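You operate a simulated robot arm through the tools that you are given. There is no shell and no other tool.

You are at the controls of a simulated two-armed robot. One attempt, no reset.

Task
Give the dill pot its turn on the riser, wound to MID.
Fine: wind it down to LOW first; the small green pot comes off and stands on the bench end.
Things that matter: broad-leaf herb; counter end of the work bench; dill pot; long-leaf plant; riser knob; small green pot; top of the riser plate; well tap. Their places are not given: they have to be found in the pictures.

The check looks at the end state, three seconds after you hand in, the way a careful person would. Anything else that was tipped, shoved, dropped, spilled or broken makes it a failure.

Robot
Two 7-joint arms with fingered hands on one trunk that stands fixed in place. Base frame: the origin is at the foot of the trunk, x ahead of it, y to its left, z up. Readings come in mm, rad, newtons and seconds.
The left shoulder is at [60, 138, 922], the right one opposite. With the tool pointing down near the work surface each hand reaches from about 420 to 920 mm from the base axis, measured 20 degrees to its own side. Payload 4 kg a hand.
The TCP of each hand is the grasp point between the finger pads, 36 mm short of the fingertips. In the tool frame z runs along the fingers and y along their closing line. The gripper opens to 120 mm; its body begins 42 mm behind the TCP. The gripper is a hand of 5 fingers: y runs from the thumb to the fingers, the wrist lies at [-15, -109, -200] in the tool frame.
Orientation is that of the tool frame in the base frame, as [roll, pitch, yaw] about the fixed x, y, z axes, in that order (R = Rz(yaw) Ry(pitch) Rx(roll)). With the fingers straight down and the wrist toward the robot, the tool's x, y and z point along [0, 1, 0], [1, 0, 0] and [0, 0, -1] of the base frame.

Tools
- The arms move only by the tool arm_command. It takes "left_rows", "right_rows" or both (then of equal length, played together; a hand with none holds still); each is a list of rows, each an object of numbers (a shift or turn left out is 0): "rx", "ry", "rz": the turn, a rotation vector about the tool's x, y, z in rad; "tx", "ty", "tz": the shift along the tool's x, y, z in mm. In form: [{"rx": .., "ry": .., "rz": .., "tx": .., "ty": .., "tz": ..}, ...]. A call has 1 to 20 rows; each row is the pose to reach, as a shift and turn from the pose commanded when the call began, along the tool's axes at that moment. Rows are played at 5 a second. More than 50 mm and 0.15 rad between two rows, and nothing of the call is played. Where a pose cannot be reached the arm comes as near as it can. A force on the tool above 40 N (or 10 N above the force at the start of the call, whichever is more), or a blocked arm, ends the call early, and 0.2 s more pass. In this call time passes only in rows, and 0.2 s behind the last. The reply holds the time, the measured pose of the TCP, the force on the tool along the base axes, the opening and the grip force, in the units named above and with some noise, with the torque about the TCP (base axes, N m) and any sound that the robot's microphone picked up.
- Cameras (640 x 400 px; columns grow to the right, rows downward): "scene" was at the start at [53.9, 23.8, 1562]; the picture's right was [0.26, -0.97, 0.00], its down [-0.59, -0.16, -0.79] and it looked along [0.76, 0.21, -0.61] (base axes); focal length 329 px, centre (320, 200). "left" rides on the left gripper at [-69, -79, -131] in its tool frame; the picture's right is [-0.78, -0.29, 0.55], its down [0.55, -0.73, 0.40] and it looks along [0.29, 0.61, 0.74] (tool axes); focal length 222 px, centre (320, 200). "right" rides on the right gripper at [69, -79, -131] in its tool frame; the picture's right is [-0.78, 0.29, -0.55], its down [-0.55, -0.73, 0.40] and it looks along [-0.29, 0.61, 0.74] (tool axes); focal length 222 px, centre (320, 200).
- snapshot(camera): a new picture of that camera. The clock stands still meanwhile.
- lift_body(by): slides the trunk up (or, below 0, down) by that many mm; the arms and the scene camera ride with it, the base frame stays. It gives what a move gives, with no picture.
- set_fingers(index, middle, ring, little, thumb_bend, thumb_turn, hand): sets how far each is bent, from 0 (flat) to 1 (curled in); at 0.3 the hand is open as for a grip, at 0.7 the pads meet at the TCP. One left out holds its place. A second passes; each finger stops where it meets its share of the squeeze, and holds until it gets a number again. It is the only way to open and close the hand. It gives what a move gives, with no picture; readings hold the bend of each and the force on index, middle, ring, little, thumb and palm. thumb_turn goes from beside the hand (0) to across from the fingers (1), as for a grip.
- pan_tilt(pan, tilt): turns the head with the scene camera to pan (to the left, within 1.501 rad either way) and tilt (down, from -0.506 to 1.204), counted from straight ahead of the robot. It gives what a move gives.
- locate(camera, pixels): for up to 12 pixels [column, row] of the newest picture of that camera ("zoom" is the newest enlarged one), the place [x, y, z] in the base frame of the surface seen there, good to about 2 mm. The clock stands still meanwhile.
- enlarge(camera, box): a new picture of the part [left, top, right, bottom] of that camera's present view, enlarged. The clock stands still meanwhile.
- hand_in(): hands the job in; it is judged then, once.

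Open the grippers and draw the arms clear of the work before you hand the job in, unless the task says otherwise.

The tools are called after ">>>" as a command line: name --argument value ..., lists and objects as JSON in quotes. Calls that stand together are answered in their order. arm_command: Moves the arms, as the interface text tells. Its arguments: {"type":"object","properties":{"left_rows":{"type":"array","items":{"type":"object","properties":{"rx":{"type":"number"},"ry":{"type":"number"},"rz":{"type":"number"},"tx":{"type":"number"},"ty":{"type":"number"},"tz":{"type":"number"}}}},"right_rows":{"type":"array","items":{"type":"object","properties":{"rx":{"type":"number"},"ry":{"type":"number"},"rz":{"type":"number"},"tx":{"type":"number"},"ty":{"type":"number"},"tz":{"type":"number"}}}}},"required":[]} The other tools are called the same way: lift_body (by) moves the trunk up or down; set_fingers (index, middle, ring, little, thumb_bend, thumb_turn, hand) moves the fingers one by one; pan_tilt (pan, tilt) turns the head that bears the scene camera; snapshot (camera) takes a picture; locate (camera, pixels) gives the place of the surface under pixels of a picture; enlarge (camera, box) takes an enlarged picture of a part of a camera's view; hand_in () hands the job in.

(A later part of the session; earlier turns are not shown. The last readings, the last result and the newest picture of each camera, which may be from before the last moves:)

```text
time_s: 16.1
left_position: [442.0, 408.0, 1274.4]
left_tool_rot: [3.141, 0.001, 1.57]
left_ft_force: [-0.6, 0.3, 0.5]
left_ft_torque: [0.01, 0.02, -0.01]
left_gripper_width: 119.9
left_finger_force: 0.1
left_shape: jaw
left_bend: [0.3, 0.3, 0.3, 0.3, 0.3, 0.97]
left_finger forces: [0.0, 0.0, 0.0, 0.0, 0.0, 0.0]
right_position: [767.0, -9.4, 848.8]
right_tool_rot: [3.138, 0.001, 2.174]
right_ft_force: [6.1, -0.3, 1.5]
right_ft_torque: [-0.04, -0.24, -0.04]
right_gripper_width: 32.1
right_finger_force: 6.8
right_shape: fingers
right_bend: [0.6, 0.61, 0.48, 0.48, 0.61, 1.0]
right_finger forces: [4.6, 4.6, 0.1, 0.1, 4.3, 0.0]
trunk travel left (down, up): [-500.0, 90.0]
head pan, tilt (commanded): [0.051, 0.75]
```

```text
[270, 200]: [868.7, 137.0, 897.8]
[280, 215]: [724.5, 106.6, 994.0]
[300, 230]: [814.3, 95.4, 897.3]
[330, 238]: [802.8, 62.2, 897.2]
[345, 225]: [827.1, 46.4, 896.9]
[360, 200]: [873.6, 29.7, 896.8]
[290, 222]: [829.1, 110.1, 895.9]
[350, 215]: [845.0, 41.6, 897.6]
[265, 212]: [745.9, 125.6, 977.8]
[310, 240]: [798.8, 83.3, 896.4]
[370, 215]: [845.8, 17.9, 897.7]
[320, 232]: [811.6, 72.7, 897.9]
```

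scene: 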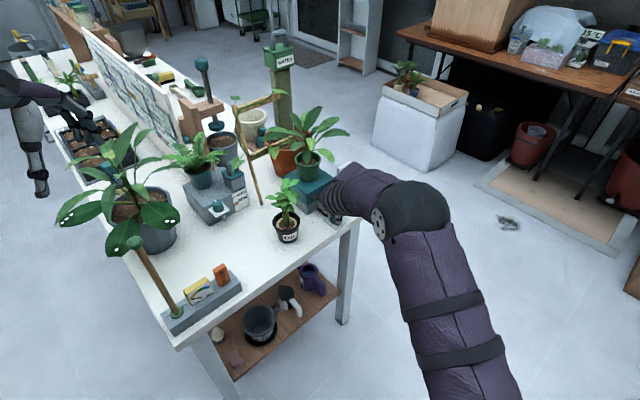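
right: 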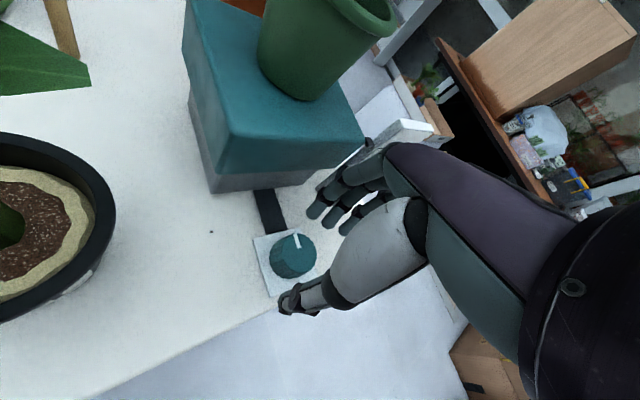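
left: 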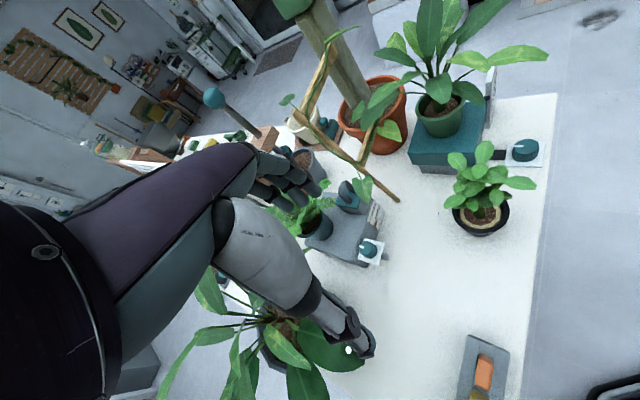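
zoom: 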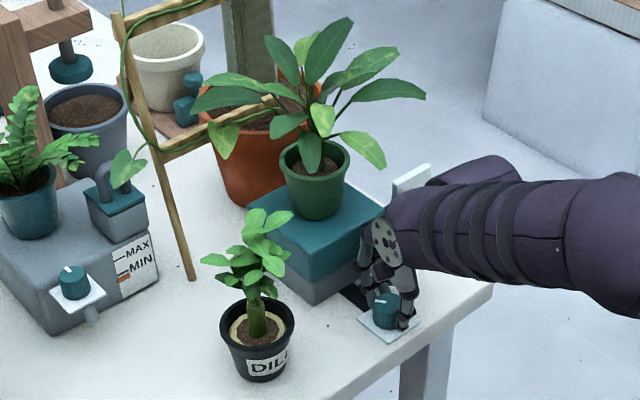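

The plate is now at about 897, so counter-clockwise lowers it slowly (about 6 mm per rad): several strokes are needed. I continue this stroke to yaw ≈2.9.

>>> arm_command --right_rows '[{"rz": -0.1}, {"rz": -0.2}, {"rz": -0.3}, {"rz": -0.4}, {"rz": -0.5}, {"rz": -0.6}, {"rz": -0.7}]'

>>> enlarge --camera "scene" --box '[240, 100, 380, 250]'

>>> locate --camera "zoom" --pixels '[[270, 200], [300, 230], [330, 240], [345, 225], [360, 200], [350, 215], [310, 242], [370, 215], [320, 234]]'

>>> enlarge --camera "right" --box '[180, 80, 440, 340]'

```text
time_s: 17.7
left_position: [443.7, 407.8, 1276.0]
left_tool_rot: [-3.141, 0.001, 1.57]
left_ft_force: [0.2, 0.7, 0.0]
left_ft_torque: [-0.05, 0.04, -0.01]
left_gripper_width: 119.7
left_finger_force: 0.1
left_shape: jaw
left_bend: [0.3, 0.3, 0.3, 0.3, 0.3, 0.97]
left_finger forces: [0.1, 0.1, 0.0, 0.0, 0.0, 0.0]
right_position: [766.9, -12.6, 848.5]
right_tool_rot: [-3.141, 0.0, 2.873]
right_ft_force: [0.0, -7.6, 3.2]
right_ft_torque: [0.51, -0.38, -0.39]
right_gripper_width: 32.1
right_finger_force: 15.9
right_shape: fingers
right_bend: [0.59, 0.6, 0.54, 0.48, 0.62, 1.0]
right_finger forces: [6.0, 6.7, 15.9, 0.0, 3.0, 0.0]
trunk travel left (down, up): [-500.0, 90.0]
head pan, tilt (commanded): [0.051, 0.75]
```

```text
2.67 times, centred on (310, 175) of scene
```

zoom: 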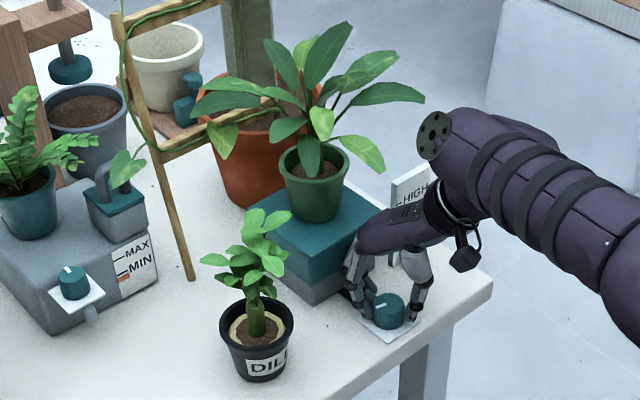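

```text
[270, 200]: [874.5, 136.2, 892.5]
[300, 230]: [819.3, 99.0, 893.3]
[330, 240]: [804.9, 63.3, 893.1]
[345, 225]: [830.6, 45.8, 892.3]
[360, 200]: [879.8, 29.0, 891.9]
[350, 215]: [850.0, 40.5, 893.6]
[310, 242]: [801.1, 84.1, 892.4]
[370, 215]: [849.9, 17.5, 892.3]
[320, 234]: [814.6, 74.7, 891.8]
```

```text
1.54 times, centred on (310, 210) of right
```

zoom: 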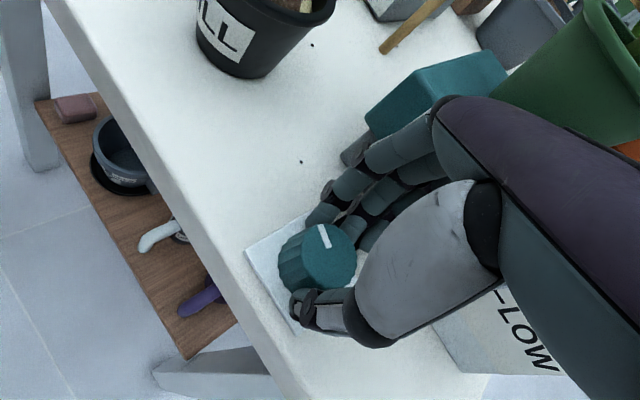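

The ring finger's back touches the riser side (15.9 N at bend 0.54). I curl ring and little further in to get them off the riser.

>>> set_fingers --hand "right" --ring 0.68 --little 0.68

>>> enlarge --camera "right" --box '[180, 80, 440, 340]'

>>> enlarge --camera "scene" --box '[240, 100, 380, 250]'

>>> locate --camera "zoom" --pixels '[[315, 252], [250, 210], [314, 250], [316, 303], [317, 255]]'

```text
time_s: 18.7
left_position: [442.5, 409.0, 1274.3]
left_tool_rot: [-3.142, -0.001, 1.571]
left_ft_force: [-0.2, 0.4, -0.6]
left_ft_torque: [0.01, -0.01, 0.02]
left_gripper_width: 119.8
left_finger_force: 0.2
left_shape: jaw
left_bend: [0.3, 0.3, 0.3, 0.3, 0.3, 0.97]
left_finger forces: [0.1, 0.1, 0.1, 0.0, 0.0, 0.0]
right_position: [767.1, -9.0, 848.8]
right_tool_rot: [3.14, 0.001, 2.872]
right_ft_force: [4.6, 4.8, 1.3]
right_ft_torque: [0.13, -0.13, 0.03]
right_gripper_width: 32.0
right_finger_force: 6.6
right_shape: fingers
right_bend: [0.6, 0.61, 0.68, 0.68, 0.61, 1.0]
right_finger forces: [4.8, 4.8, 0.0, 0.1, 4.0, 0.0]
trunk travel left (down, up): [-500.0, 90.0]
head pan, tilt (commanded): [0.051, 0.75]
```

```text
1.54 times, centred on (310, 210) of right
```

zoom: 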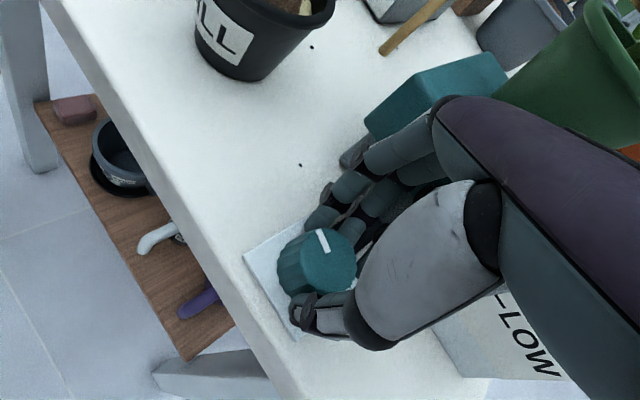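

```text
2.67 times, centred on (310, 175) of scene
```

zoom: 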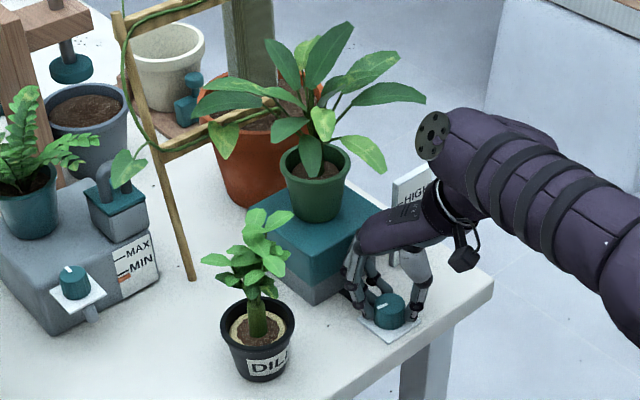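

```text
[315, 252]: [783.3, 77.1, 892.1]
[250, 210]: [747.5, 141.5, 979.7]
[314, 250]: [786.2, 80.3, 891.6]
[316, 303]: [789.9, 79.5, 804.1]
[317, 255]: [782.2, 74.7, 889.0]
```

The contact is gone (ring 0.0 N), and the riser has not moved. The plate fell about 8.5 mm for 1.3 rad. I release the knob for the next stroke.

>>> set_fingers --hand "right" --index 0.48 --middle 0.48 --thumb_bend 0.48

>>> arm_command --right_rows '[{"tz": -15}, {"tz": -30}, {"tz": -30, "rz": 0.14}, {"tz": -30, "rz": 0.28}, {"tz": -30, "rz": 0.42}, {"tz": -30, "rz": 0.56}, {"tz": -30, "rz": 0.7}, {"tz": -30, "rz": 0.84}, {"tz": -30, "rz": 0.98}, {"tz": -30, "rz": 1.12}, {"tz": -30, "rz": 1.26}, {"tz": -30, "rz": 1.4}, {"tz": -30, "rz": 1.54}, {"tz": -30, "rz": 1.68}, {"tz": -30, "rz": 1.8}]'

>>> enlarge --camera "right" --box '[180, 80, 440, 340]'

>>> enlarge --camera "scene" --box '[240, 100, 380, 250]'

```text
time_s: 19.7
left_position: [443.5, 408.9, 1275.1]
left_tool_rot: [3.141, -0.001, 1.57]
left_ft_force: [0.4, 0.5, 0.0]
left_ft_torque: [-0.01, -0.02, 0.01]
left_gripper_width: 119.6
left_finger_force: 0.1
left_shape: jaw
left_bend: [0.3, 0.3, 0.3, 0.3, 0.3, 0.97]
left_finger forces: [0.1, 0.0, 0.1, 0.1, 0.1, 0.0]
right_position: [767.5, -11.0, 847.8]
right_tool_rot: [3.141, -0.002, 2.87]
right_ft_force: [-1.2, -2.5, -1.0]
right_ft_torque: [-0.03, -0.02, 0.04]
right_gripper_width: 65.1
right_finger_force: 1.3
right_shape: fingers
right_bend: [0.48, 0.49, 0.68, 0.68, 0.48, 1.0]
right_finger forces: [0.0, 3.2, 0.0, 0.1, 0.1, 0.1]
trunk travel left (down, up): [-500.0, 90.0]
head pan, tilt (commanded): [0.051, 0.75]
```

```text
time_s: 22.9
left_position: [442.2, 408.3, 1274.9]
left_tool_rot: [3.141, -0.001, 1.571]
left_ft_force: [-0.4, -0.2, -0.4]
left_ft_torque: [0.0, -0.03, -0.01]
left_gripper_width: 120.0
left_finger_force: 0.1
left_shape: jaw
left_bend: [0.3, 0.3, 0.3, 0.3, 0.3, 0.97]
left_finger forces: [0.0, 0.0, 0.0, 0.0, 0.1, 0.0]
right_position: [766.7, -10.9, 879.2]
right_tool_rot: [-3.141, 0.0, 1.068]
right_ft_force: [-0.4, -0.8, 0.1]
right_ft_torque: [-0.03, -0.02, -0.06]
right_gripper_width: 65.4
right_finger_force: 0.1
right_shape: fingers
right_bend: [0.48, 0.48, 0.68, 0.68, 0.48, 1.0]
right_finger forces: [0.0, 0.0, 0.0, 0.1, 0.1, 0.1]
trunk travel left (down, up): [-500.0, 90.0]
head pan, tilt (commanded): [0.051, 0.75]
```

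```text
1.54 times, centred on (310, 210) of right
```

zoom: 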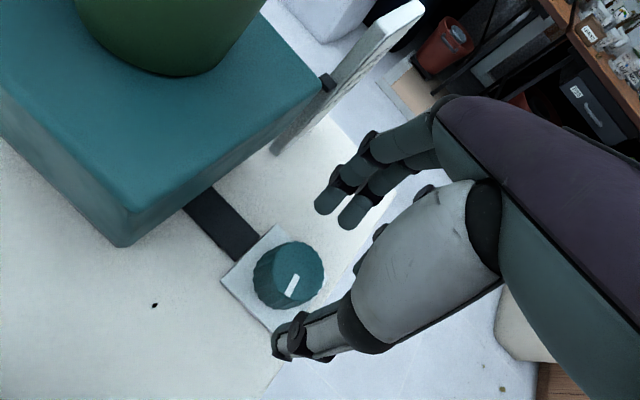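

```text
2.67 times, centred on (310, 175) of scene
```

zoom: 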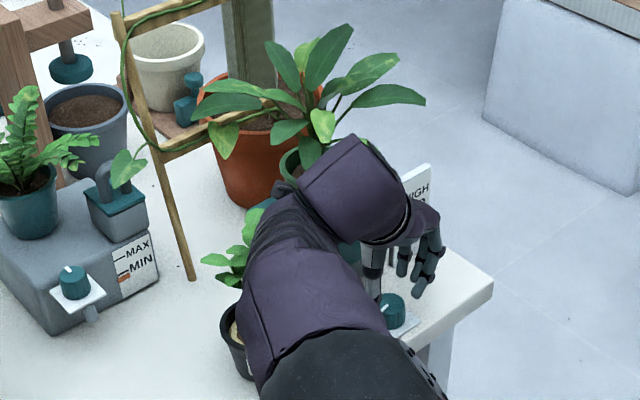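

The hand is back at yaw 1.07 above the knob. I go down 30 mm and close index, middle and thumb again.

>>> arm_command --right_rows '[{"tz": 12, "tx": 1, "ty": 1}, {"tz": 22, "tx": 1, "ty": 1}, {"tz": 30, "tx": 1, "ty": 1}]'

>>> set_fingers --hand "right" --index 0.66 --middle 0.66 --thumb_bend 0.66

>>> enlarge --camera "right" --box '[180, 80, 440, 340]'

```text
time_s: 23.7
left_position: [443.0, 408.1, 1274.7]
left_tool_rot: [3.141, 0.0, 1.571]
left_ft_force: [-0.4, 0.0, 0.2]
left_ft_torque: [-0.03, 0.01, -0.03]
left_gripper_width: 120.0
left_finger_force: 0.0
left_shape: jaw
left_bend: [0.3, 0.3, 0.3, 0.3, 0.3, 0.97]
left_finger forces: [0.0, 0.1, 0.0, 0.1, 0.0, 0.1]
right_position: [767.1, -9.3, 847.0]
right_tool_rot: [3.141, 0.001, 1.072]
right_ft_force: [-0.4, 0.8, 0.7]
right_ft_torque: [0.0, 0.01, 0.03]
right_gripper_width: 65.5
right_finger_force: 0.0
right_shape: fingers
right_bend: [0.48, 0.48, 0.68, 0.68, 0.48, 1.0]
right_finger forces: [0.0, 0.0, 0.0, 0.1, 0.0, 0.0]
trunk travel left (down, up): [-500.0, 90.0]
head pan, tilt (commanded): [0.051, 0.75]
```

```text
time_s: 24.7
left_position: [443.3, 408.3, 1274.3]
left_tool_rot: [-3.141, 0.0, 1.572]
left_ft_force: [-0.2, 0.1, 0.6]
left_ft_torque: [-0.02, -0.02, -0.03]
left_gripper_width: 119.6
left_finger_force: 0.1
left_shape: jaw
left_bend: [0.3, 0.3, 0.3, 0.3, 0.3, 0.97]
left_finger forces: [0.1, 0.0, 0.0, 0.1, 0.1, 0.1]
right_position: [768.1, -8.9, 847.0]
right_tool_rot: [3.142, 0.0, 1.071]
right_ft_force: [4.8, -2.1, -0.7]
right_ft_torque: [-0.14, -0.19, 0.02]
right_gripper_width: 31.4
right_finger_force: 8.7
right_shape: fingers
right_bend: [0.61, 0.62, 0.68, 0.68, 0.61, 1.0]
right_finger forces: [6.0, 4.9, 0.1, 0.0, 6.2, 0.0]
trunk travel left (down, up): [-500.0, 90.0]
head pan, tilt (commanded): [0.051, 0.75]
```

```text
1.54 times, centred on (310, 210) of right
```

zoom: 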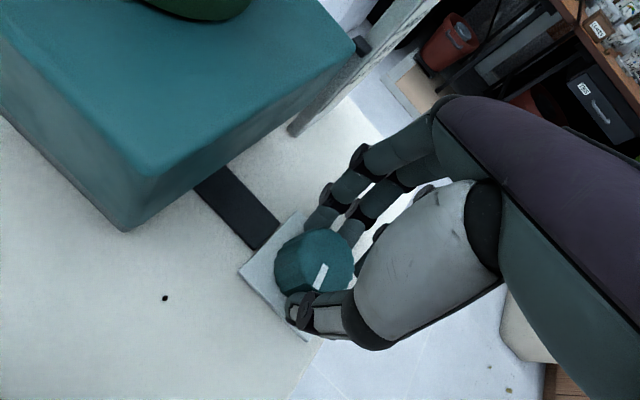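

The grip is firm (6/4.9/6.2 N). I turn 1.8 rad counter-clockwise in 14 rows.

>>> arm_command --right_rows '[{"rz": -0.13}, {"rz": -0.26}, {"rz": -0.39}, {"rz": -0.52}, {"rz": -0.65}, {"rz": -0.78}, {"rz": -0.91}, {"rz": -1.04}, {"rz": -1.17}, {"rz": -1.3}, {"rz": -1.43}, {"rz": -1.56}, {"rz": -1.69}, {"rz": -1.8}]'

>>> enlarge --camera "scene" --box '[240, 100, 380, 250]'

>>> locate --camera "zoom" --pixels '[[275, 210], [300, 235], [330, 245], [345, 230], [345, 215], [310, 247], [320, 240], [290, 228]]'

>>> enlarge --camera "right" --box '[180, 80, 440, 340]'

```text
time_s: 27.7
left_position: [442.5, 408.2, 1274.8]
left_tool_rot: [3.141, 0.001, 1.572]
left_ft_force: [0.4, -0.3, 0.5]
left_ft_torque: [-0.05, -0.01, -0.03]
left_gripper_width: 119.7
left_finger_force: 0.0
left_shape: jaw
left_bend: [0.3, 0.3, 0.3, 0.3, 0.3, 0.97]
left_finger forces: [0.0, 0.0, 0.0, 0.0, 0.0, 0.0]
right_position: [770.0, -9.1, 849.0]
right_tool_rot: [-3.142, 0.002, 2.875]
right_ft_force: [-0.1, 3.4, -0.7]
right_ft_torque: [0.15, -0.07, -0.03]
right_gripper_width: 31.0
right_finger_force: 9.0
right_shape: fingers
right_bend: [0.61, 0.62, 0.68, 0.68, 0.62, 1.0]
right_finger forces: [5.8, 5.2, 0.1, 0.0, 6.3, 0.1]
trunk travel left (down, up): [-500.0, 90.0]
head pan, tilt (commanded): [0.051, 0.75]
```

```text
2.67 times, centred on (310, 175) of scene
```

zoom: 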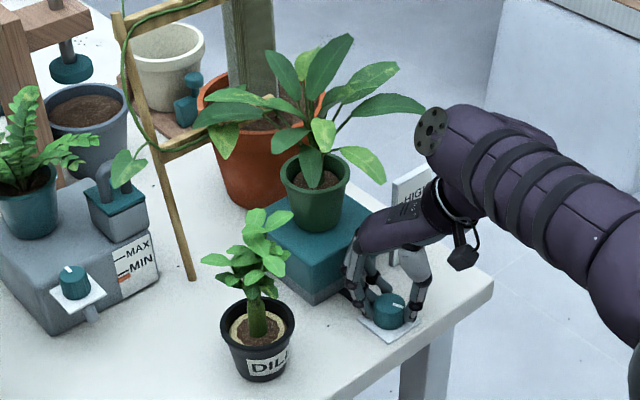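

```text
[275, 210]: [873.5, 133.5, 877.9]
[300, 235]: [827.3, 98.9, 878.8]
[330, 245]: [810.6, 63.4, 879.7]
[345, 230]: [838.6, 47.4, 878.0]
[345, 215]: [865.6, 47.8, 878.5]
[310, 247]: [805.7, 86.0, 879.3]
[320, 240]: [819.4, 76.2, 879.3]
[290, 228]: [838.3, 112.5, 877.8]
```

```text
1.54 times, centred on (310, 210) of right
```

zoom: 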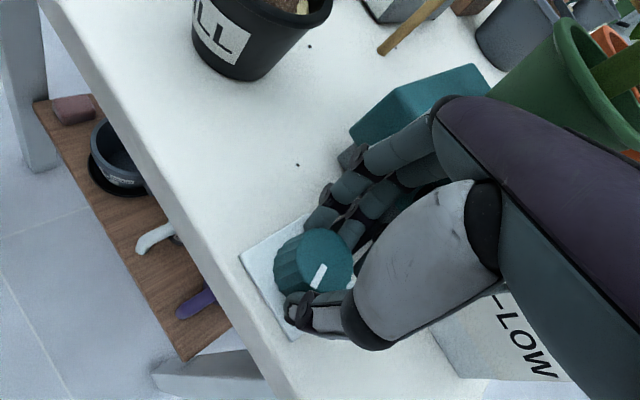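

The plate is at about 878.7 (near MID) after 3.1 rad, so LOW should come at roughly 2π in total. I release and go back for another stroke.

>>> set_fingers --hand "right" --index 0.5 --middle 0.5 --thumb_bend 0.48

>>> arm_command --right_rows '[{"tz": -15}, {"tz": -30}, {"tz": -30, "rz": 0.14}, {"tz": -30, "rz": 0.28}, {"tz": -30, "rz": 0.42}, {"tz": -30, "rz": 0.56}, {"tz": -30, "rz": 0.7}, {"tz": -30, "rz": 0.84}, {"tz": -30, "rz": 0.98}, {"tz": -30, "rz": 1.12}, {"tz": -30, "rz": 1.26}, {"tz": -30, "rz": 1.4}, {"tz": -30, "rz": 1.54}, {"tz": -30, "rz": 1.68}, {"tz": -30, "rz": 1.8}, {"tz": -15, "rz": 1.8}, {"tz": -5, "rz": 1.8}, {"tz": 1, "rz": 1.8}]'

>>> enlarge --camera "right" --box '[180, 80, 440, 340]'

```text
time_s: 28.7
left_position: [442.9, 407.4, 1275.5]
left_tool_rot: [3.141, 0.001, 1.571]
left_ft_force: [-0.1, -0.1, -1.0]
left_ft_torque: [0.0, 0.0, -0.01]
left_gripper_width: 119.8
left_finger_force: 0.1
left_shape: jaw
left_bend: [0.3, 0.3, 0.3, 0.3, 0.3, 0.97]
left_finger forces: [0.1, 0.0, 0.0, 0.0, 0.0, 0.1]
right_position: [768.7, -10.4, 849.1]
right_tool_rot: [-3.141, -0.001, 2.871]
right_ft_force: [-2.3, -5.0, -0.7]
right_ft_torque: [0.02, 0.01, 0.04]
right_gripper_width: 62.4
right_finger_force: 2.3
right_shape: fingers
right_bend: [0.5, 0.52, 0.68, 0.68, 0.48, 1.0]
right_finger forces: [0.0, 5.1, 0.1, 0.0, 0.0, 0.0]
trunk travel left (down, up): [-500.0, 90.0]
head pan, tilt (commanded): [0.051, 0.75]
```

```text
time_s: 32.5
left_position: [442.7, 410.1, 1275.8]
left_tool_rot: [-3.141, -0.001, 1.572]
left_ft_force: [0.8, -0.1, 0.2]
left_ft_torque: [0.01, 0.02, 0.02]
left_gripper_width: 119.7
left_finger_force: 0.1
left_shape: jaw
left_bend: [0.3, 0.3, 0.3, 0.3, 0.3, 0.97]
left_finger forces: [0.0, 0.0, 0.1, 0.0, 0.0, 0.0]
right_position: [768.8, -8.2, 847.3]
right_tool_rot: [-3.141, 0.0, 1.073]
right_ft_force: [0.3, 0.2, 0.8]
right_ft_torque: [-0.01, -0.02, -0.01]
right_gripper_width: 62.4
right_finger_force: 0.0
right_shape: fingers
right_bend: [0.5, 0.5, 0.68, 0.68, 0.48, 1.0]
right_finger forces: [0.0, 0.1, 0.0, 0.1, 0.0, 0.0]
trunk travel left (down, up): [-500.0, 90.0]
head pan, tilt (commanded): [0.051, 0.75]
```

```text
1.54 times, centred on (310, 210) of right
```

zoom: 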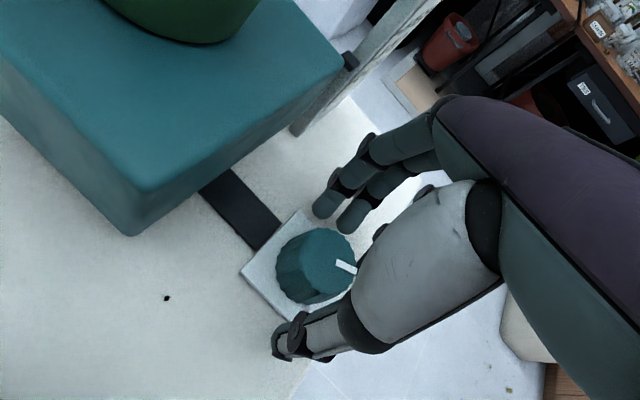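

The hand is placed around the knob at yaw 1.07, no contact. I grip and turn 1.7 rad.

>>> set_fingers --hand "right" --index 0.66 --middle 0.66 --thumb_bend 0.66

>>> arm_command --right_rows '[{"rz": -0.13}, {"rz": -0.26}, {"rz": -0.39}, {"rz": -0.52}, {"rz": -0.65}, {"rz": -0.78}, {"rz": -0.91}, {"rz": -1.04}, {"rz": -1.17}, {"rz": -1.3}, {"rz": -1.43}, {"rz": -1.56}, {"rz": -1.65}]'

>>> enlarge --camera "scene" --box '[240, 100, 380, 250]'

>>> locate --camera "zoom" --pixels '[[300, 240], [330, 250], [345, 235], [345, 222], [310, 252], [320, 245], [325, 255], [350, 228]]'

>>> enlarge --camera "right" --box '[180, 80, 440, 340]'

```text
time_s: 33.5
left_position: [443.1, 408.3, 1275.2]
left_tool_rot: [-3.141, 0.001, 1.57]
left_ft_force: [-0.2, -0.2, -0.6]
left_ft_torque: [0.01, 0.0, 0.02]
left_gripper_width: 119.7
left_finger_force: 0.2
left_shape: jaw
left_bend: [0.3, 0.3, 0.3, 0.3, 0.3, 0.97]
left_finger forces: [0.1, 0.0, 0.0, 0.0, 0.1, 0.0]
right_position: [767.7, -9.3, 847.4]
right_tool_rot: [3.142, -0.001, 1.07]
right_ft_force: [4.2, -2.3, 0.0]
right_ft_torque: [-0.09, -0.18, 0.02]
right_gripper_width: 31.1
right_finger_force: 8.4
right_shape: fingers
right_bend: [0.61, 0.62, 0.68, 0.68, 0.61, 1.0]
right_finger forces: [5.6, 5.1, 0.0, 0.1, 6.5, 0.0]
trunk travel left (down, up): [-500.0, 90.0]
head pan, tilt (commanded): [0.051, 0.75]
```

```text
time_s: 36.3
left_position: [443.7, 407.9, 1275.3]
left_tool_rot: [-3.141, -0.001, 1.57]
left_ft_force: [-0.5, 0.6, 0.3]
left_ft_torque: [-0.02, -0.02, 0.0]
left_gripper_width: 119.6
left_finger_force: 0.1
left_shape: jaw
left_bend: [0.3, 0.3, 0.3, 0.3, 0.3, 0.97]
left_finger forces: [0.0, 0.1, 0.1, 0.1, 0.0, 0.0]
right_position: [768.0, -8.4, 847.8]
right_tool_rot: [-3.141, 0.0, 2.724]
right_ft_force: [1.5, 3.6, 3.6]
right_ft_torque: [0.15, -0.08, -0.06]
right_gripper_width: 31.1
right_finger_force: 9.3
right_shape: fingers
right_bend: [0.61, 0.62, 0.68, 0.68, 0.61, 1.0]
right_finger forces: [6.0, 5.3, 0.0, 0.0, 6.9, 0.0]
trunk travel left (down, up): [-500.0, 90.0]
head pan, tilt (commanded): [0.051, 0.75]
```

```text
2.67 times, centred on (310, 175) of scene
```

zoom: 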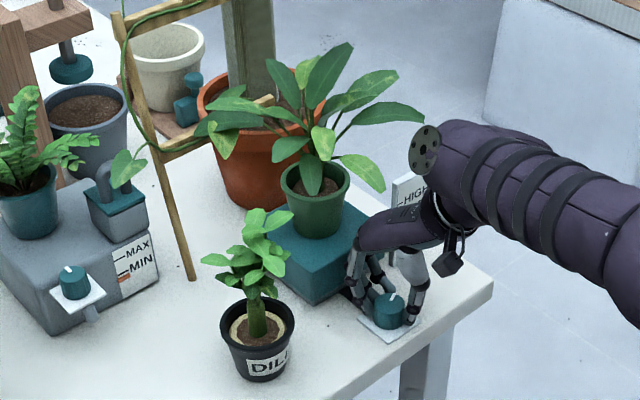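

```text
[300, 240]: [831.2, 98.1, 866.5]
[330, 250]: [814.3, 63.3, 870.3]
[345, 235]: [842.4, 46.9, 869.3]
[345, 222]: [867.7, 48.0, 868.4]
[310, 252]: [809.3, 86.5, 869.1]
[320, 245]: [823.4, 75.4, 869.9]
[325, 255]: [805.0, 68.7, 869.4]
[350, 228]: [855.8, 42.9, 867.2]
```

```text
1.54 times, centred on (310, 210) of right
```

zoom: 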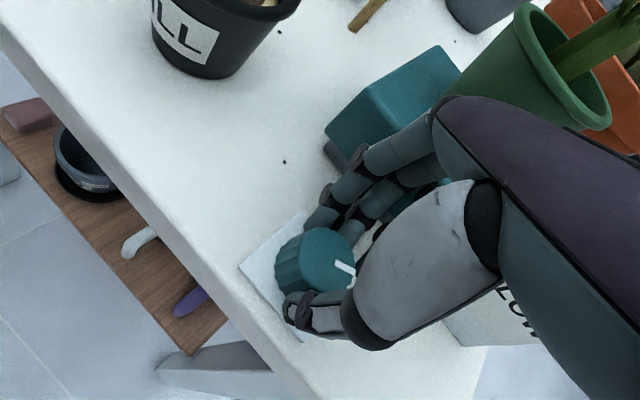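

The plate is now at 868.7, about 12.5 mm above the LOW mark (856). I release and set up for the last stroke.

>>> set_fingers --hand "right" --index 0.5 --middle 0.52 --thumb_bend 0.48

>>> arm_command --right_rows '[{"tz": -15}, {"tz": -30}, {"tz": -30, "rz": 0.14}, {"tz": -30, "rz": 0.28}, {"tz": -30, "rz": 0.42}, {"tz": -30, "rz": 0.56}, {"tz": -30, "rz": 0.7}, {"tz": -30, "rz": 0.84}, {"tz": -30, "rz": 0.98}, {"tz": -30, "rz": 1.12}, {"tz": -30, "rz": 1.26}, {"tz": -30, "rz": 1.4}, {"tz": -30, "rz": 1.54}, {"tz": -30, "rz": 1.65}, {"tz": -15, "rz": 1.65}, {"tz": -5, "rz": 1.65}, {"tz": 1, "rz": 1.65}]'

>>> enlarge --camera "right" --box '[180, 80, 440, 340]'

>>> locate --camera "zoom" --pixels '[[316, 262], [335, 262], [350, 268], [320, 235], [300, 240], [60, 60], [200, 60], [140, 150]]'

```text
time_s: 37.3
left_position: [442.0, 408.3, 1274.5]
left_tool_rot: [3.14, 0.0, 1.571]
left_ft_force: [-0.6, -0.8, 0.8]
left_ft_torque: [0.0, 0.0, 0.03]
left_gripper_width: 119.7
left_finger_force: 0.1
left_shape: jaw
left_bend: [0.3, 0.3, 0.3, 0.3, 0.3, 0.97]
left_finger forces: [0.0, 0.0, 0.0, 0.0, 0.0, 0.1]
right_position: [769.6, -9.5, 847.2]
right_tool_rot: [-3.141, 0.0, 2.721]
right_ft_force: [-3.6, -5.5, -2.1]
right_ft_torque: [-0.04, 0.03, 0.01]
right_gripper_width: 62.3
right_finger_force: 3.3
right_shape: fingers
right_bend: [0.5, 0.55, 0.68, 0.68, 0.48, 1.0]
right_finger forces: [0.1, 6.8, 0.1, 0.1, 0.1, 0.0]
trunk travel left (down, up): [-500.0, 90.0]
head pan, tilt (commanded): [0.051, 0.75]
```

```text
time_s: 40.9
left_position: [443.4, 407.3, 1275.1]
left_tool_rot: [-3.142, 0.001, 1.571]
left_ft_force: [0.4, -0.6, 0.5]
left_ft_torque: [0.0, -0.01, 0.02]
left_gripper_width: 119.8
left_finger_force: 0.1
left_shape: jaw
left_bend: [0.3, 0.3, 0.3, 0.3, 0.3, 0.97]
left_finger forces: [0.1, 0.0, 0.0, 0.0, 0.1, 0.0]
right_position: [768.6, -8.2, 848.0]
right_tool_rot: [-3.141, 0.0, 1.071]
right_ft_force: [0.3, -0.2, -0.4]
right_ft_torque: [0.0, -0.01, 0.0]
right_gripper_width: 62.3
right_finger_force: 0.0
right_shape: fingers
right_bend: [0.5, 0.52, 0.68, 0.68, 0.48, 1.0]
right_finger forces: [0.0, 0.0, 0.0, 0.0, 0.0, 0.0]
trunk travel left (down, up): [-500.0, 90.0]
head pan, tilt (commanded): [0.051, 0.75]
```

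```text
1.54 times, centred on (310, 210) of right
```

zoom: 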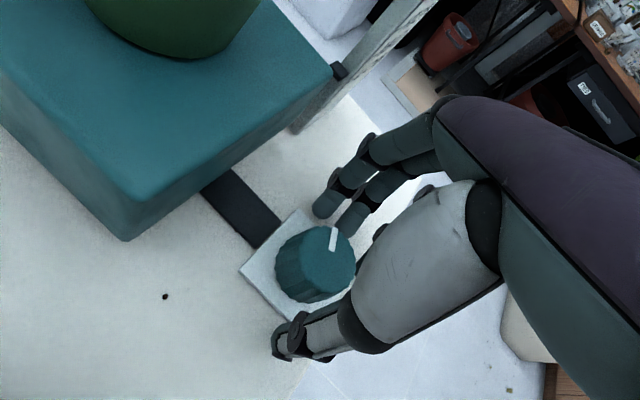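

```text
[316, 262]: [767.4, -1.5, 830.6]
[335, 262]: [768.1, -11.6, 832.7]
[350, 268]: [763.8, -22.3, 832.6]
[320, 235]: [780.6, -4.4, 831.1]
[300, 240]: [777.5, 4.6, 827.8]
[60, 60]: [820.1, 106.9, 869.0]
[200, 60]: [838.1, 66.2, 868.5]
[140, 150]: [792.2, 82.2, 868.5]
```

I check the knob's white line angle: it runs from (331,249) to (335,229) in this zoom.

>>> locate --camera "zoom" --pixels '[[334, 230], [333, 238], [331, 248], [318, 262]]'

>>> set_fingers --hand "right" --index 0.66 --middle 0.66 --thumb_bend 0.66

```text
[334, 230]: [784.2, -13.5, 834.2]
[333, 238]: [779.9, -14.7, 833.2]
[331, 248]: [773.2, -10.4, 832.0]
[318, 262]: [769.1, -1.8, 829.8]
```

```text
time_s: 41.9
left_position: [443.9, 408.0, 1274.9]
left_tool_rot: [3.142, 0.001, 1.57]
left_ft_force: [1.2, 0.3, -0.2]
left_ft_torque: [0.01, 0.03, 0.03]
left_gripper_width: 119.9
left_finger_force: 0.0
left_shape: jaw
left_bend: [0.3, 0.3, 0.3, 0.3, 0.3, 0.97]
left_finger forces: [0.2, 0.1, 0.0, 0.0, 0.1, 0.0]
right_position: [768.4, -10.0, 848.1]
right_tool_rot: [-3.141, -0.001, 1.073]
right_ft_force: [3.7, -1.7, 0.1]
right_ft_torque: [-0.05, -0.17, 0.03]
right_gripper_width: 31.4
right_finger_force: 8.3
right_shape: fingers
right_bend: [0.61, 0.62, 0.68, 0.68, 0.61, 1.0]
right_finger forces: [5.9, 4.9, 0.1, 0.0, 6.4, 0.0]
trunk travel left (down, up): [-500.0, 90.0]
head pan, tilt (commanded): [0.051, 0.75]
```

The knob's line points to about −14°, so it has turned about 5.2 rad so far. I turn 1.6 rad more and measure.

>>> arm_command --right_rows '[{"rz": -0.13}, {"rz": -0.26}, {"rz": -0.39}, {"rz": -0.52}, {"rz": -0.65}, {"rz": -0.78}, {"rz": -0.91}, {"rz": -1.04}, {"rz": -1.17}, {"rz": -1.3}, {"rz": -1.43}, {"rz": -1.56}, {"rz": -1.6}]'

>>> enlarge --camera "scene" --box '[240, 100, 380, 250]'

>>> locate --camera "zoom" --pixels '[[300, 248], [330, 256], [345, 241], [345, 228], [310, 257], [320, 250], [325, 258], [350, 232]]'

>>> enlarge --camera "right" --box '[180, 80, 440, 340]'

```text
time_s: 44.7
left_position: [444.0, 408.8, 1273.7]
left_tool_rot: [3.14, -0.001, 1.571]
left_ft_force: [0.7, 0.6, 0.1]
left_ft_torque: [0.02, -0.02, -0.03]
left_gripper_width: 119.9
left_finger_force: 0.1
left_shape: jaw
left_bend: [0.3, 0.3, 0.3, 0.3, 0.3, 0.97]
left_finger forces: [0.1, 0.0, 0.0, 0.0, 0.0, 0.0]
right_position: [768.9, -8.9, 846.9]
right_tool_rot: [-3.141, 0.0, 2.675]
right_ft_force: [6.7, -0.9, 2.5]
right_ft_torque: [-0.04, -0.2, -0.17]
right_gripper_width: 30.6
right_finger_force: 9.4
right_shape: fingers
right_bend: [0.61, 0.63, 0.68, 0.68, 0.62, 1.0]
right_finger forces: [5.0, 7.4, 0.0, 0.0, 7.8, 0.0]
trunk travel left (down, up): [-500.0, 90.0]
head pan, tilt (commanded): [0.051, 0.75]
```

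```text
2.67 times, centred on (310, 175) of scene
```

zoom: 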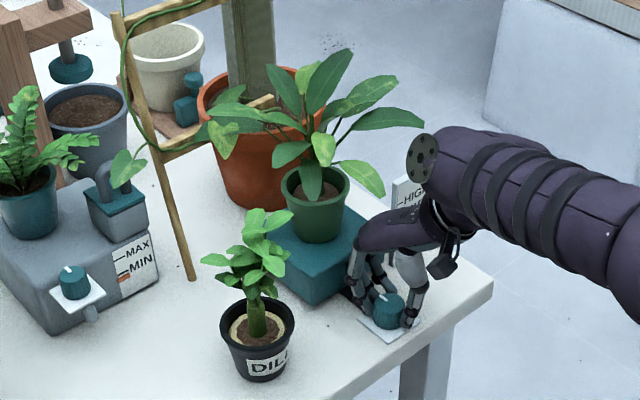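

```text
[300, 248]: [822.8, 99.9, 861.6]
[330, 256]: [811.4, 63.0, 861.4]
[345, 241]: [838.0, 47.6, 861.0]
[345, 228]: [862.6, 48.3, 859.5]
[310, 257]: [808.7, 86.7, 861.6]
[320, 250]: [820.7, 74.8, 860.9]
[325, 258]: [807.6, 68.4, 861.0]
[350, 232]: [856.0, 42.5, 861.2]
```

```text
1.54 times, centred on (310, 210) of right
```

zoom: 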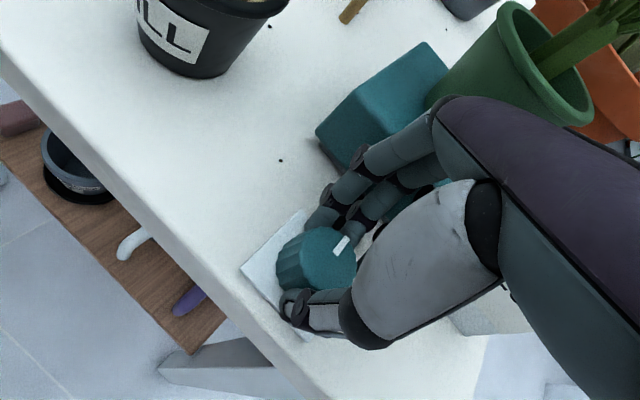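

The plate is at 861 and the torque rose with some slip, perhaps near the end of travel. I release, lift, and look at the pointer against the scale.

>>> set_fingers --hand "right" --index 0.5 --middle 0.55 --thumb_bend 0.48

>>> arm_command --right_rows '[{"tz": -15}, {"tz": -30}, {"tz": -30, "rz": 0.14}, {"tz": -30, "rz": 0.28}, {"tz": -30, "rz": 0.42}, {"tz": -30, "rz": 0.56}, {"tz": -30, "rz": 0.7}, {"tz": -30, "rz": 0.84}, {"tz": -30, "rz": 0.98}, {"tz": -30, "rz": 1.12}]'

>>> snapshot --camera "right"

>>> enlarge --camera "scene" --box '[270, 130, 370, 230]'

```text
time_s: 45.7
left_position: [442.0, 407.8, 1276.1]
left_tool_rot: [-3.141, 0.0, 1.571]
left_ft_force: [-0.6, -0.3, -0.5]
left_ft_torque: [0.01, 0.01, 0.0]
left_gripper_width: 119.8
left_finger_force: 0.0
left_shape: jaw
left_bend: [0.3, 0.3, 0.3, 0.3, 0.3, 0.97]
left_finger forces: [0.0, 0.1, 0.0, 0.1, 0.0, 0.0]
right_position: [768.4, -9.2, 846.7]
right_tool_rot: [3.141, 0.001, 2.671]
right_ft_force: [-2.7, -2.1, -0.7]
right_ft_torque: [-0.03, 0.02, 0.09]
right_gripper_width: 62.2
right_finger_force: 0.9
right_shape: fingers
right_bend: [0.5, 0.56, 0.68, 0.68, 0.48, 1.0]
right_finger forces: [0.1, 3.0, 0.0, 0.0, 0.0, 0.0]
trunk travel left (down, up): [-500.0, 90.0]
head pan, tilt (commanded): [0.051, 0.75]
```

```text
time_s: 47.9
left_position: [443.5, 408.4, 1274.8]
left_tool_rot: [3.141, 0.0, 1.569]
left_ft_force: [0.4, 0.6, 0.7]
left_ft_torque: [-0.02, -0.02, -0.01]
left_gripper_width: 119.9
left_finger_force: 0.0
left_shape: jaw
left_bend: [0.3, 0.3, 0.3, 0.3, 0.3, 0.97]
left_finger forces: [0.1, 0.0, 0.1, 0.0, 0.1, 0.0]
right_position: [767.7, -8.9, 877.8]
right_tool_rot: [3.139, 0.0, 1.546]
right_ft_force: [-0.1, 0.0, 0.5]
right_ft_torque: [0.02, 0.01, 0.0]
right_gripper_width: 62.0
right_finger_force: 0.1
right_shape: fingers
right_bend: [0.5, 0.55, 0.68, 0.68, 0.48, 1.0]
right_finger forces: [0.1, 0.0, 0.1, 0.0, 0.1, 0.0]
trunk travel left (down, up): [-500.0, 90.0]
head pan, tilt (commanded): [0.051, 0.75]
```

```text
taken
```

right: 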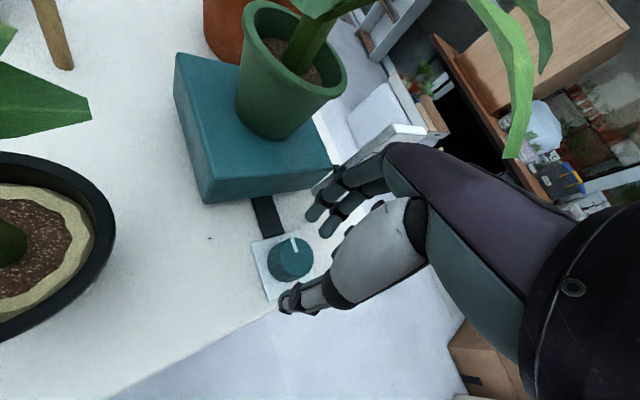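

```text
4.00 times, centred on (320, 180) of scene
```

zoom: 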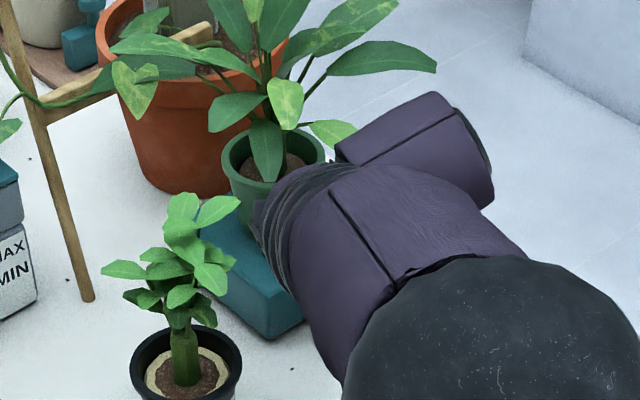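

The hand is in the way. I withdraw it back and to the right to see the pointer and scale clearly.

>>> arm_command --right_rows '[{"tx": -20, "ty": -20, "tz": -15}, {"tx": -45, "ty": -40, "tz": -30}, {"tx": -70, "ty": -60, "tz": -50}, {"tx": -95, "ty": -80, "tz": -70}, {"tx": -125, "ty": -100, "tz": -90}, {"tx": -155, "ty": -120, "tz": -110}]'

>>> snapshot --camera "right"

>>> enlarge --camera "scene" --box '[270, 130, 370, 230]'

```text
time_s: 49.3
left_position: [442.3, 407.2, 1274.5]
left_tool_rot: [3.141, 0.001, 1.57]
left_ft_force: [-0.2, 0.6, 0.5]
left_ft_torque: [0.02, -0.01, 0.01]
left_gripper_width: 119.8
left_finger_force: 0.1
left_shape: jaw
left_bend: [0.3, 0.3, 0.3, 0.3, 0.3, 0.97]
left_finger forces: [0.0, 0.1, 0.0, 0.1, 0.0, 0.0]
right_position: [646.0, -159.6, 985.2]
right_tool_rot: [3.141, -0.002, 1.552]
right_ft_force: [0.2, -0.2, 0.4]
right_ft_torque: [0.03, -0.03, 0.02]
right_gripper_width: 62.2
right_finger_force: 0.1
right_shape: fingers
right_bend: [0.5, 0.55, 0.68, 0.68, 0.48, 1.0]
right_finger forces: [0.0, 0.0, 0.0, 0.1, 0.0, 0.0]
trunk travel left (down, up): [-500.0, 90.0]
head pan, tilt (commanded): [0.051, 0.75]
```

```text
taken
```

right: 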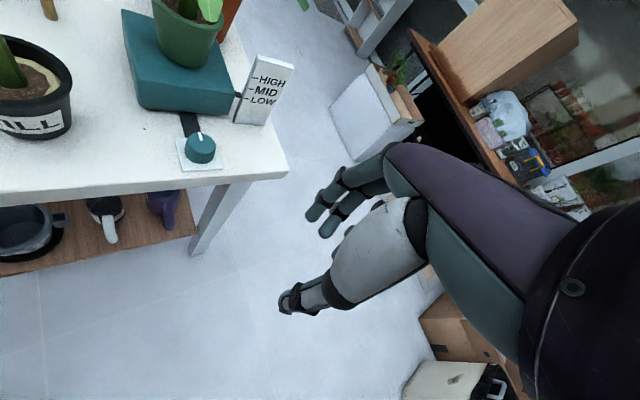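

```text
4.00 times, centred on (320, 180) of scene
```

zoom: 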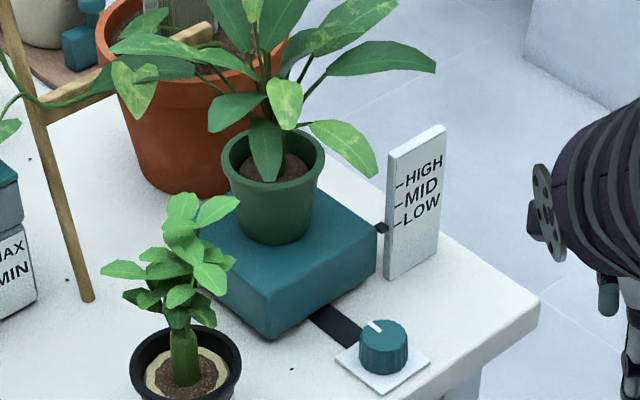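

The pointer looks at or near the LOW tick. I zoom closer on the scale.

>>> enlarge --camera "scene" --box '[325, 158, 357, 204]'

>>> enlarge --camera "right" --box '[170, 40, 310, 170]'

>>> locate --camera "zoom" --pixels '[[312, 182], [305, 180], [335, 180], [345, 145], [350, 115], [200, 150], [280, 180], [230, 200]]'

```text
8.70 times, centred on (341, 181) of scene
```

zoom: 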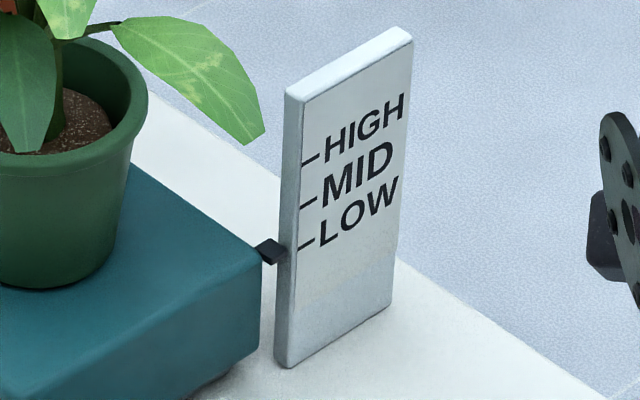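

```text
3.08 times, centred on (240, 105) of right
```

zoom: 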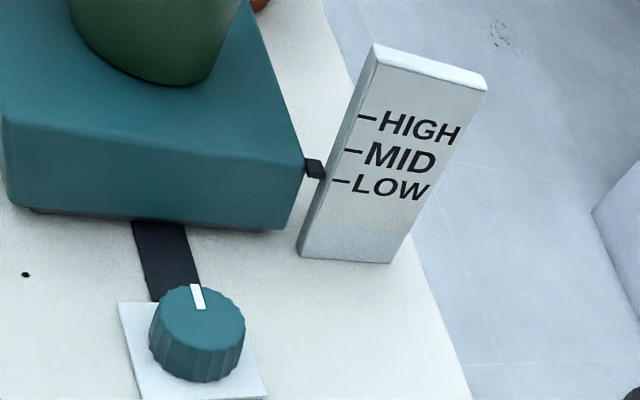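

```text
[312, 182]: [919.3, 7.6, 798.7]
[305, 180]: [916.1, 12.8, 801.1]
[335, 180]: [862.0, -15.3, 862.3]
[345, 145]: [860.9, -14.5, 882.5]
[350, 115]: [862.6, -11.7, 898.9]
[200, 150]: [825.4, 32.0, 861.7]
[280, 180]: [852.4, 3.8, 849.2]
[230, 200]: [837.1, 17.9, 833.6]
```

The pointer lines up with LOW, and the knob line points to the riser again (one full turn, plate z≈861). Now I measure the green pot, its leaves, and the dill plant for the grasp.

>>> pan_tilt --pan 0.1 --tilt 0.8

>>> enlarge --camera "scene" --box '[270, 70, 400, 210]'

>>> enlarge --camera "right" --box '[90, 0, 260, 110]'

>>> locate --camera "zoom" --pixels '[[270, 45], [375, 175], [480, 80], [370, 100], [320, 150], [430, 150], [360, 240], [340, 225], [400, 230], [285, 100], [440, 110], [372, 200]]'

```text
time_s: 49.9
left_position: [442.9, 407.2, 1274.7]
left_tool_rot: [-3.14, -0.001, 1.571]
left_ft_force: [-0.2, 0.2, 0.7]
left_ft_torque: [0.01, -0.01, 0.0]
left_gripper_width: 119.9
left_finger_force: 0.0
left_shape: jaw
left_bend: [0.3, 0.3, 0.3, 0.3, 0.3, 0.97]
left_finger forces: [0.0, 0.0, 0.1, 0.0, 0.0, 0.0]
right_position: [646.0, -159.6, 985.4]
right_tool_rot: [3.141, 0.001, 1.55]
right_ft_force: [-1.0, 0.6, 0.3]
right_ft_torque: [-0.02, 0.01, 0.02]
right_gripper_width: 62.4
right_finger_force: 0.0
right_shape: fingers
right_bend: [0.5, 0.55, 0.68, 0.68, 0.48, 1.0]
right_finger forces: [0.0, 0.0, 0.0, 0.1, 0.1, 0.0]
trunk travel left (down, up): [-500.0, 90.0]
head pan, tilt (commanded): [0.099, 0.799]
```

```text
2.86 times, centred on (335, 140) of scene
```

zoom: 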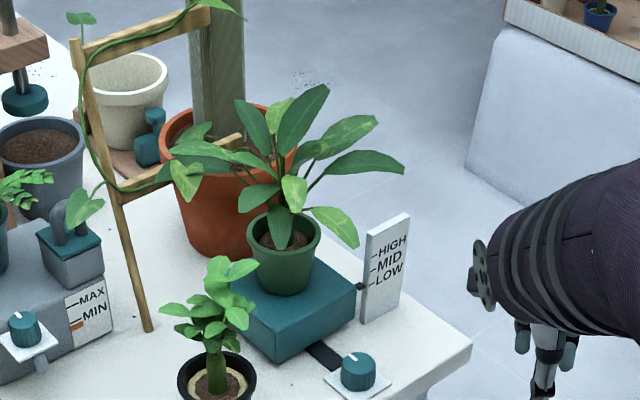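

```text
3.64 times, centred on (175, 55) of right
```

zoom: 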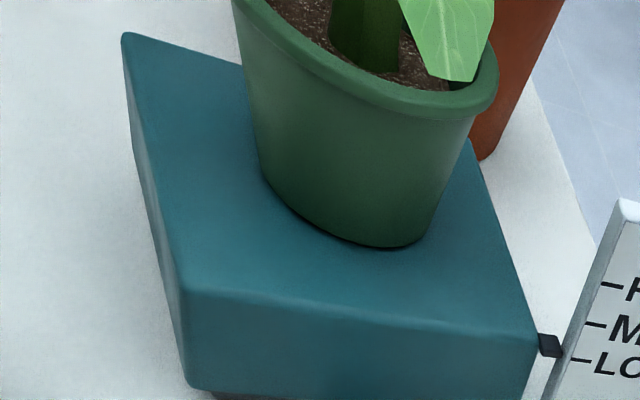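

```text
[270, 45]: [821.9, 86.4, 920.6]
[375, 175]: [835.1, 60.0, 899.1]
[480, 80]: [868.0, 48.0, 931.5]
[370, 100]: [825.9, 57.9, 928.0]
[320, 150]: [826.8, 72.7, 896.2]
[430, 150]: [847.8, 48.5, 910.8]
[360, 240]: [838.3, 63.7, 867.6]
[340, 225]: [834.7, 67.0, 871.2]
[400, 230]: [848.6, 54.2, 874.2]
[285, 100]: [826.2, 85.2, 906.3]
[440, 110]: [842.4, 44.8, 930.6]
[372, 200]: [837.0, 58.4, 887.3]
```

Green pot: centre (857.7,80.2), lip radius ~38.6 at z 921–932, wall radius ~34→26 below it; dill pot centre ≈(692,132). I preshape the right hand and, in free space off the bench, tip it to a horizontal approach (ry +π/2).

>>> set_fingers --hand "right" --index 0.38 --middle 0.38 --ring 0.38 --little 0.38 --thumb_bend 0.38 --thumb_turn 1.0

>>> arm_command --right_rows '[{"ry": 0.14, "ty": -4, "tx": -8}, {"ry": 0.28, "ty": -8, "tx": -16}, {"ry": 0.42, "ty": -12, "tx": -24}, {"ry": 0.56, "ty": -16, "tx": -32}, {"ry": 0.7, "ty": -20, "tx": -40}, {"ry": 0.84, "ty": -24, "tx": -40}, {"ry": 0.98, "ty": -28, "tx": -40}, {"ry": 1.12, "ty": -32, "tx": -40}, {"ry": 1.26, "ty": -36, "tx": -40}, {"ry": 1.4, "ty": -40, "tx": -40}, {"ry": 1.54, "ty": -44, "tx": -40}]'

>>> pan_tilt --pan 0.0 --tilt 0.8

>>> snapshot --camera "scene"

>>> snapshot --camera "right"

```text
time_s: 50.9
left_position: [443.0, 408.1, 1276.2]
left_tool_rot: [-3.141, 0.0, 1.57]
left_ft_force: [0.3, -0.5, 0.8]
left_ft_torque: [-0.01, -0.01, 0.0]
left_gripper_width: 119.7
left_finger_force: 0.2
left_shape: jaw
left_bend: [0.3, 0.3, 0.3, 0.3, 0.3, 0.97]
left_finger forces: [0.0, 0.1, 0.0, 0.0, 0.0, 0.0]
right_position: [646.2, -159.0, 986.2]
right_tool_rot: [-3.141, 0.001, 1.551]
right_ft_force: [-0.2, 0.2, -0.6]
right_ft_torque: [-0.01, 0.01, -0.01]
right_gripper_width: 95.4
right_finger_force: 0.2
right_shape: fingers
right_bend: [0.38, 0.38, 0.38, 0.38, 0.38, 0.98]
right_finger forces: [0.0, 0.0, 0.0, 0.0, 0.0, 0.1]
trunk travel left (down, up): [-500.0, 90.0]
head pan, tilt (commanded): [0.099, 0.799]
```

```text
time_s: 53.3
left_position: [443.7, 407.6, 1275.5]
left_tool_rot: [3.141, 0.001, 1.571]
left_ft_force: [0.1, -0.2, -0.1]
left_ft_torque: [0.01, 0.0, -0.02]
left_gripper_width: 119.8
left_finger_force: 0.0
left_shape: jaw
left_bend: [0.3, 0.3, 0.3, 0.3, 0.3, 0.97]
left_finger forces: [0.0, 0.0, 0.1, 0.0, 0.0, 0.0]
right_position: [600.9, -200.1, 988.3]
right_tool_rot: [3.103, -1.543, 1.59]
right_ft_force: [0.5, 1.0, -0.2]
right_ft_torque: [0.03, -0.03, 0.0]
right_gripper_width: 95.2
right_finger_force: 0.0
right_shape: fingers
right_bend: [0.38, 0.38, 0.38, 0.38, 0.38, 0.98]
right_finger forces: [0.0, 0.1, 0.0, 0.0, 0.0, 0.0]
trunk travel left (down, up): [-500.0, 90.0]
head pan, tilt (commanded): [0.099, 0.799]
```

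```text
time_s: 54.0
left_position: [443.6, 408.1, 1275.0]
left_tool_rot: [3.141, 0.0, 1.57]
left_ft_force: [0.9, 0.3, -1.3]
left_ft_torque: [-0.01, -0.01, -0.03]
left_gripper_width: 119.9
left_finger_force: 0.0
left_shape: jaw
left_bend: [0.3, 0.3, 0.3, 0.3, 0.3, 0.97]
left_finger forces: [0.0, 0.0, 0.0, 0.1, 0.1, 0.1]
right_position: [601.8, -200.8, 987.1]
right_tool_rot: [-3.135, -1.539, 1.545]
right_ft_force: [0.4, 0.3, 0.3]
right_ft_torque: [-0.03, -0.01, 0.01]
right_gripper_width: 95.1
right_finger_force: 0.1
right_shape: fingers
right_bend: [0.38, 0.38, 0.38, 0.38, 0.38, 0.98]
right_finger forces: [0.0, 0.0, 0.1, 0.0, 0.1, 0.0]
trunk travel left (down, up): [-500.0, 90.0]
head pan, tilt (commanded): [0.0, 0.799]
```

```text
taken
```

scene: 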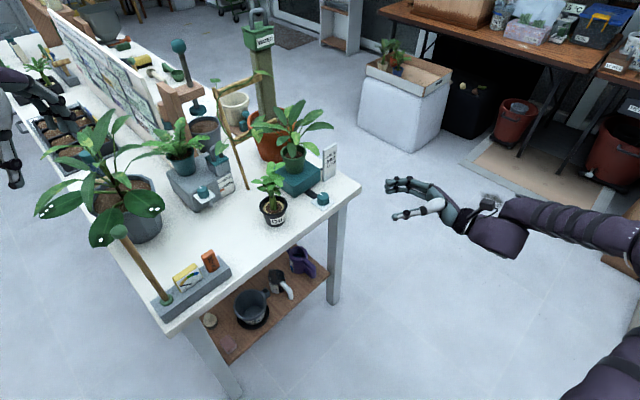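

```text
taken
```

right: 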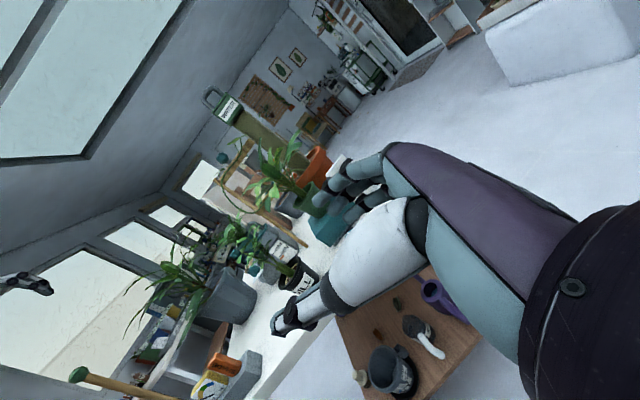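

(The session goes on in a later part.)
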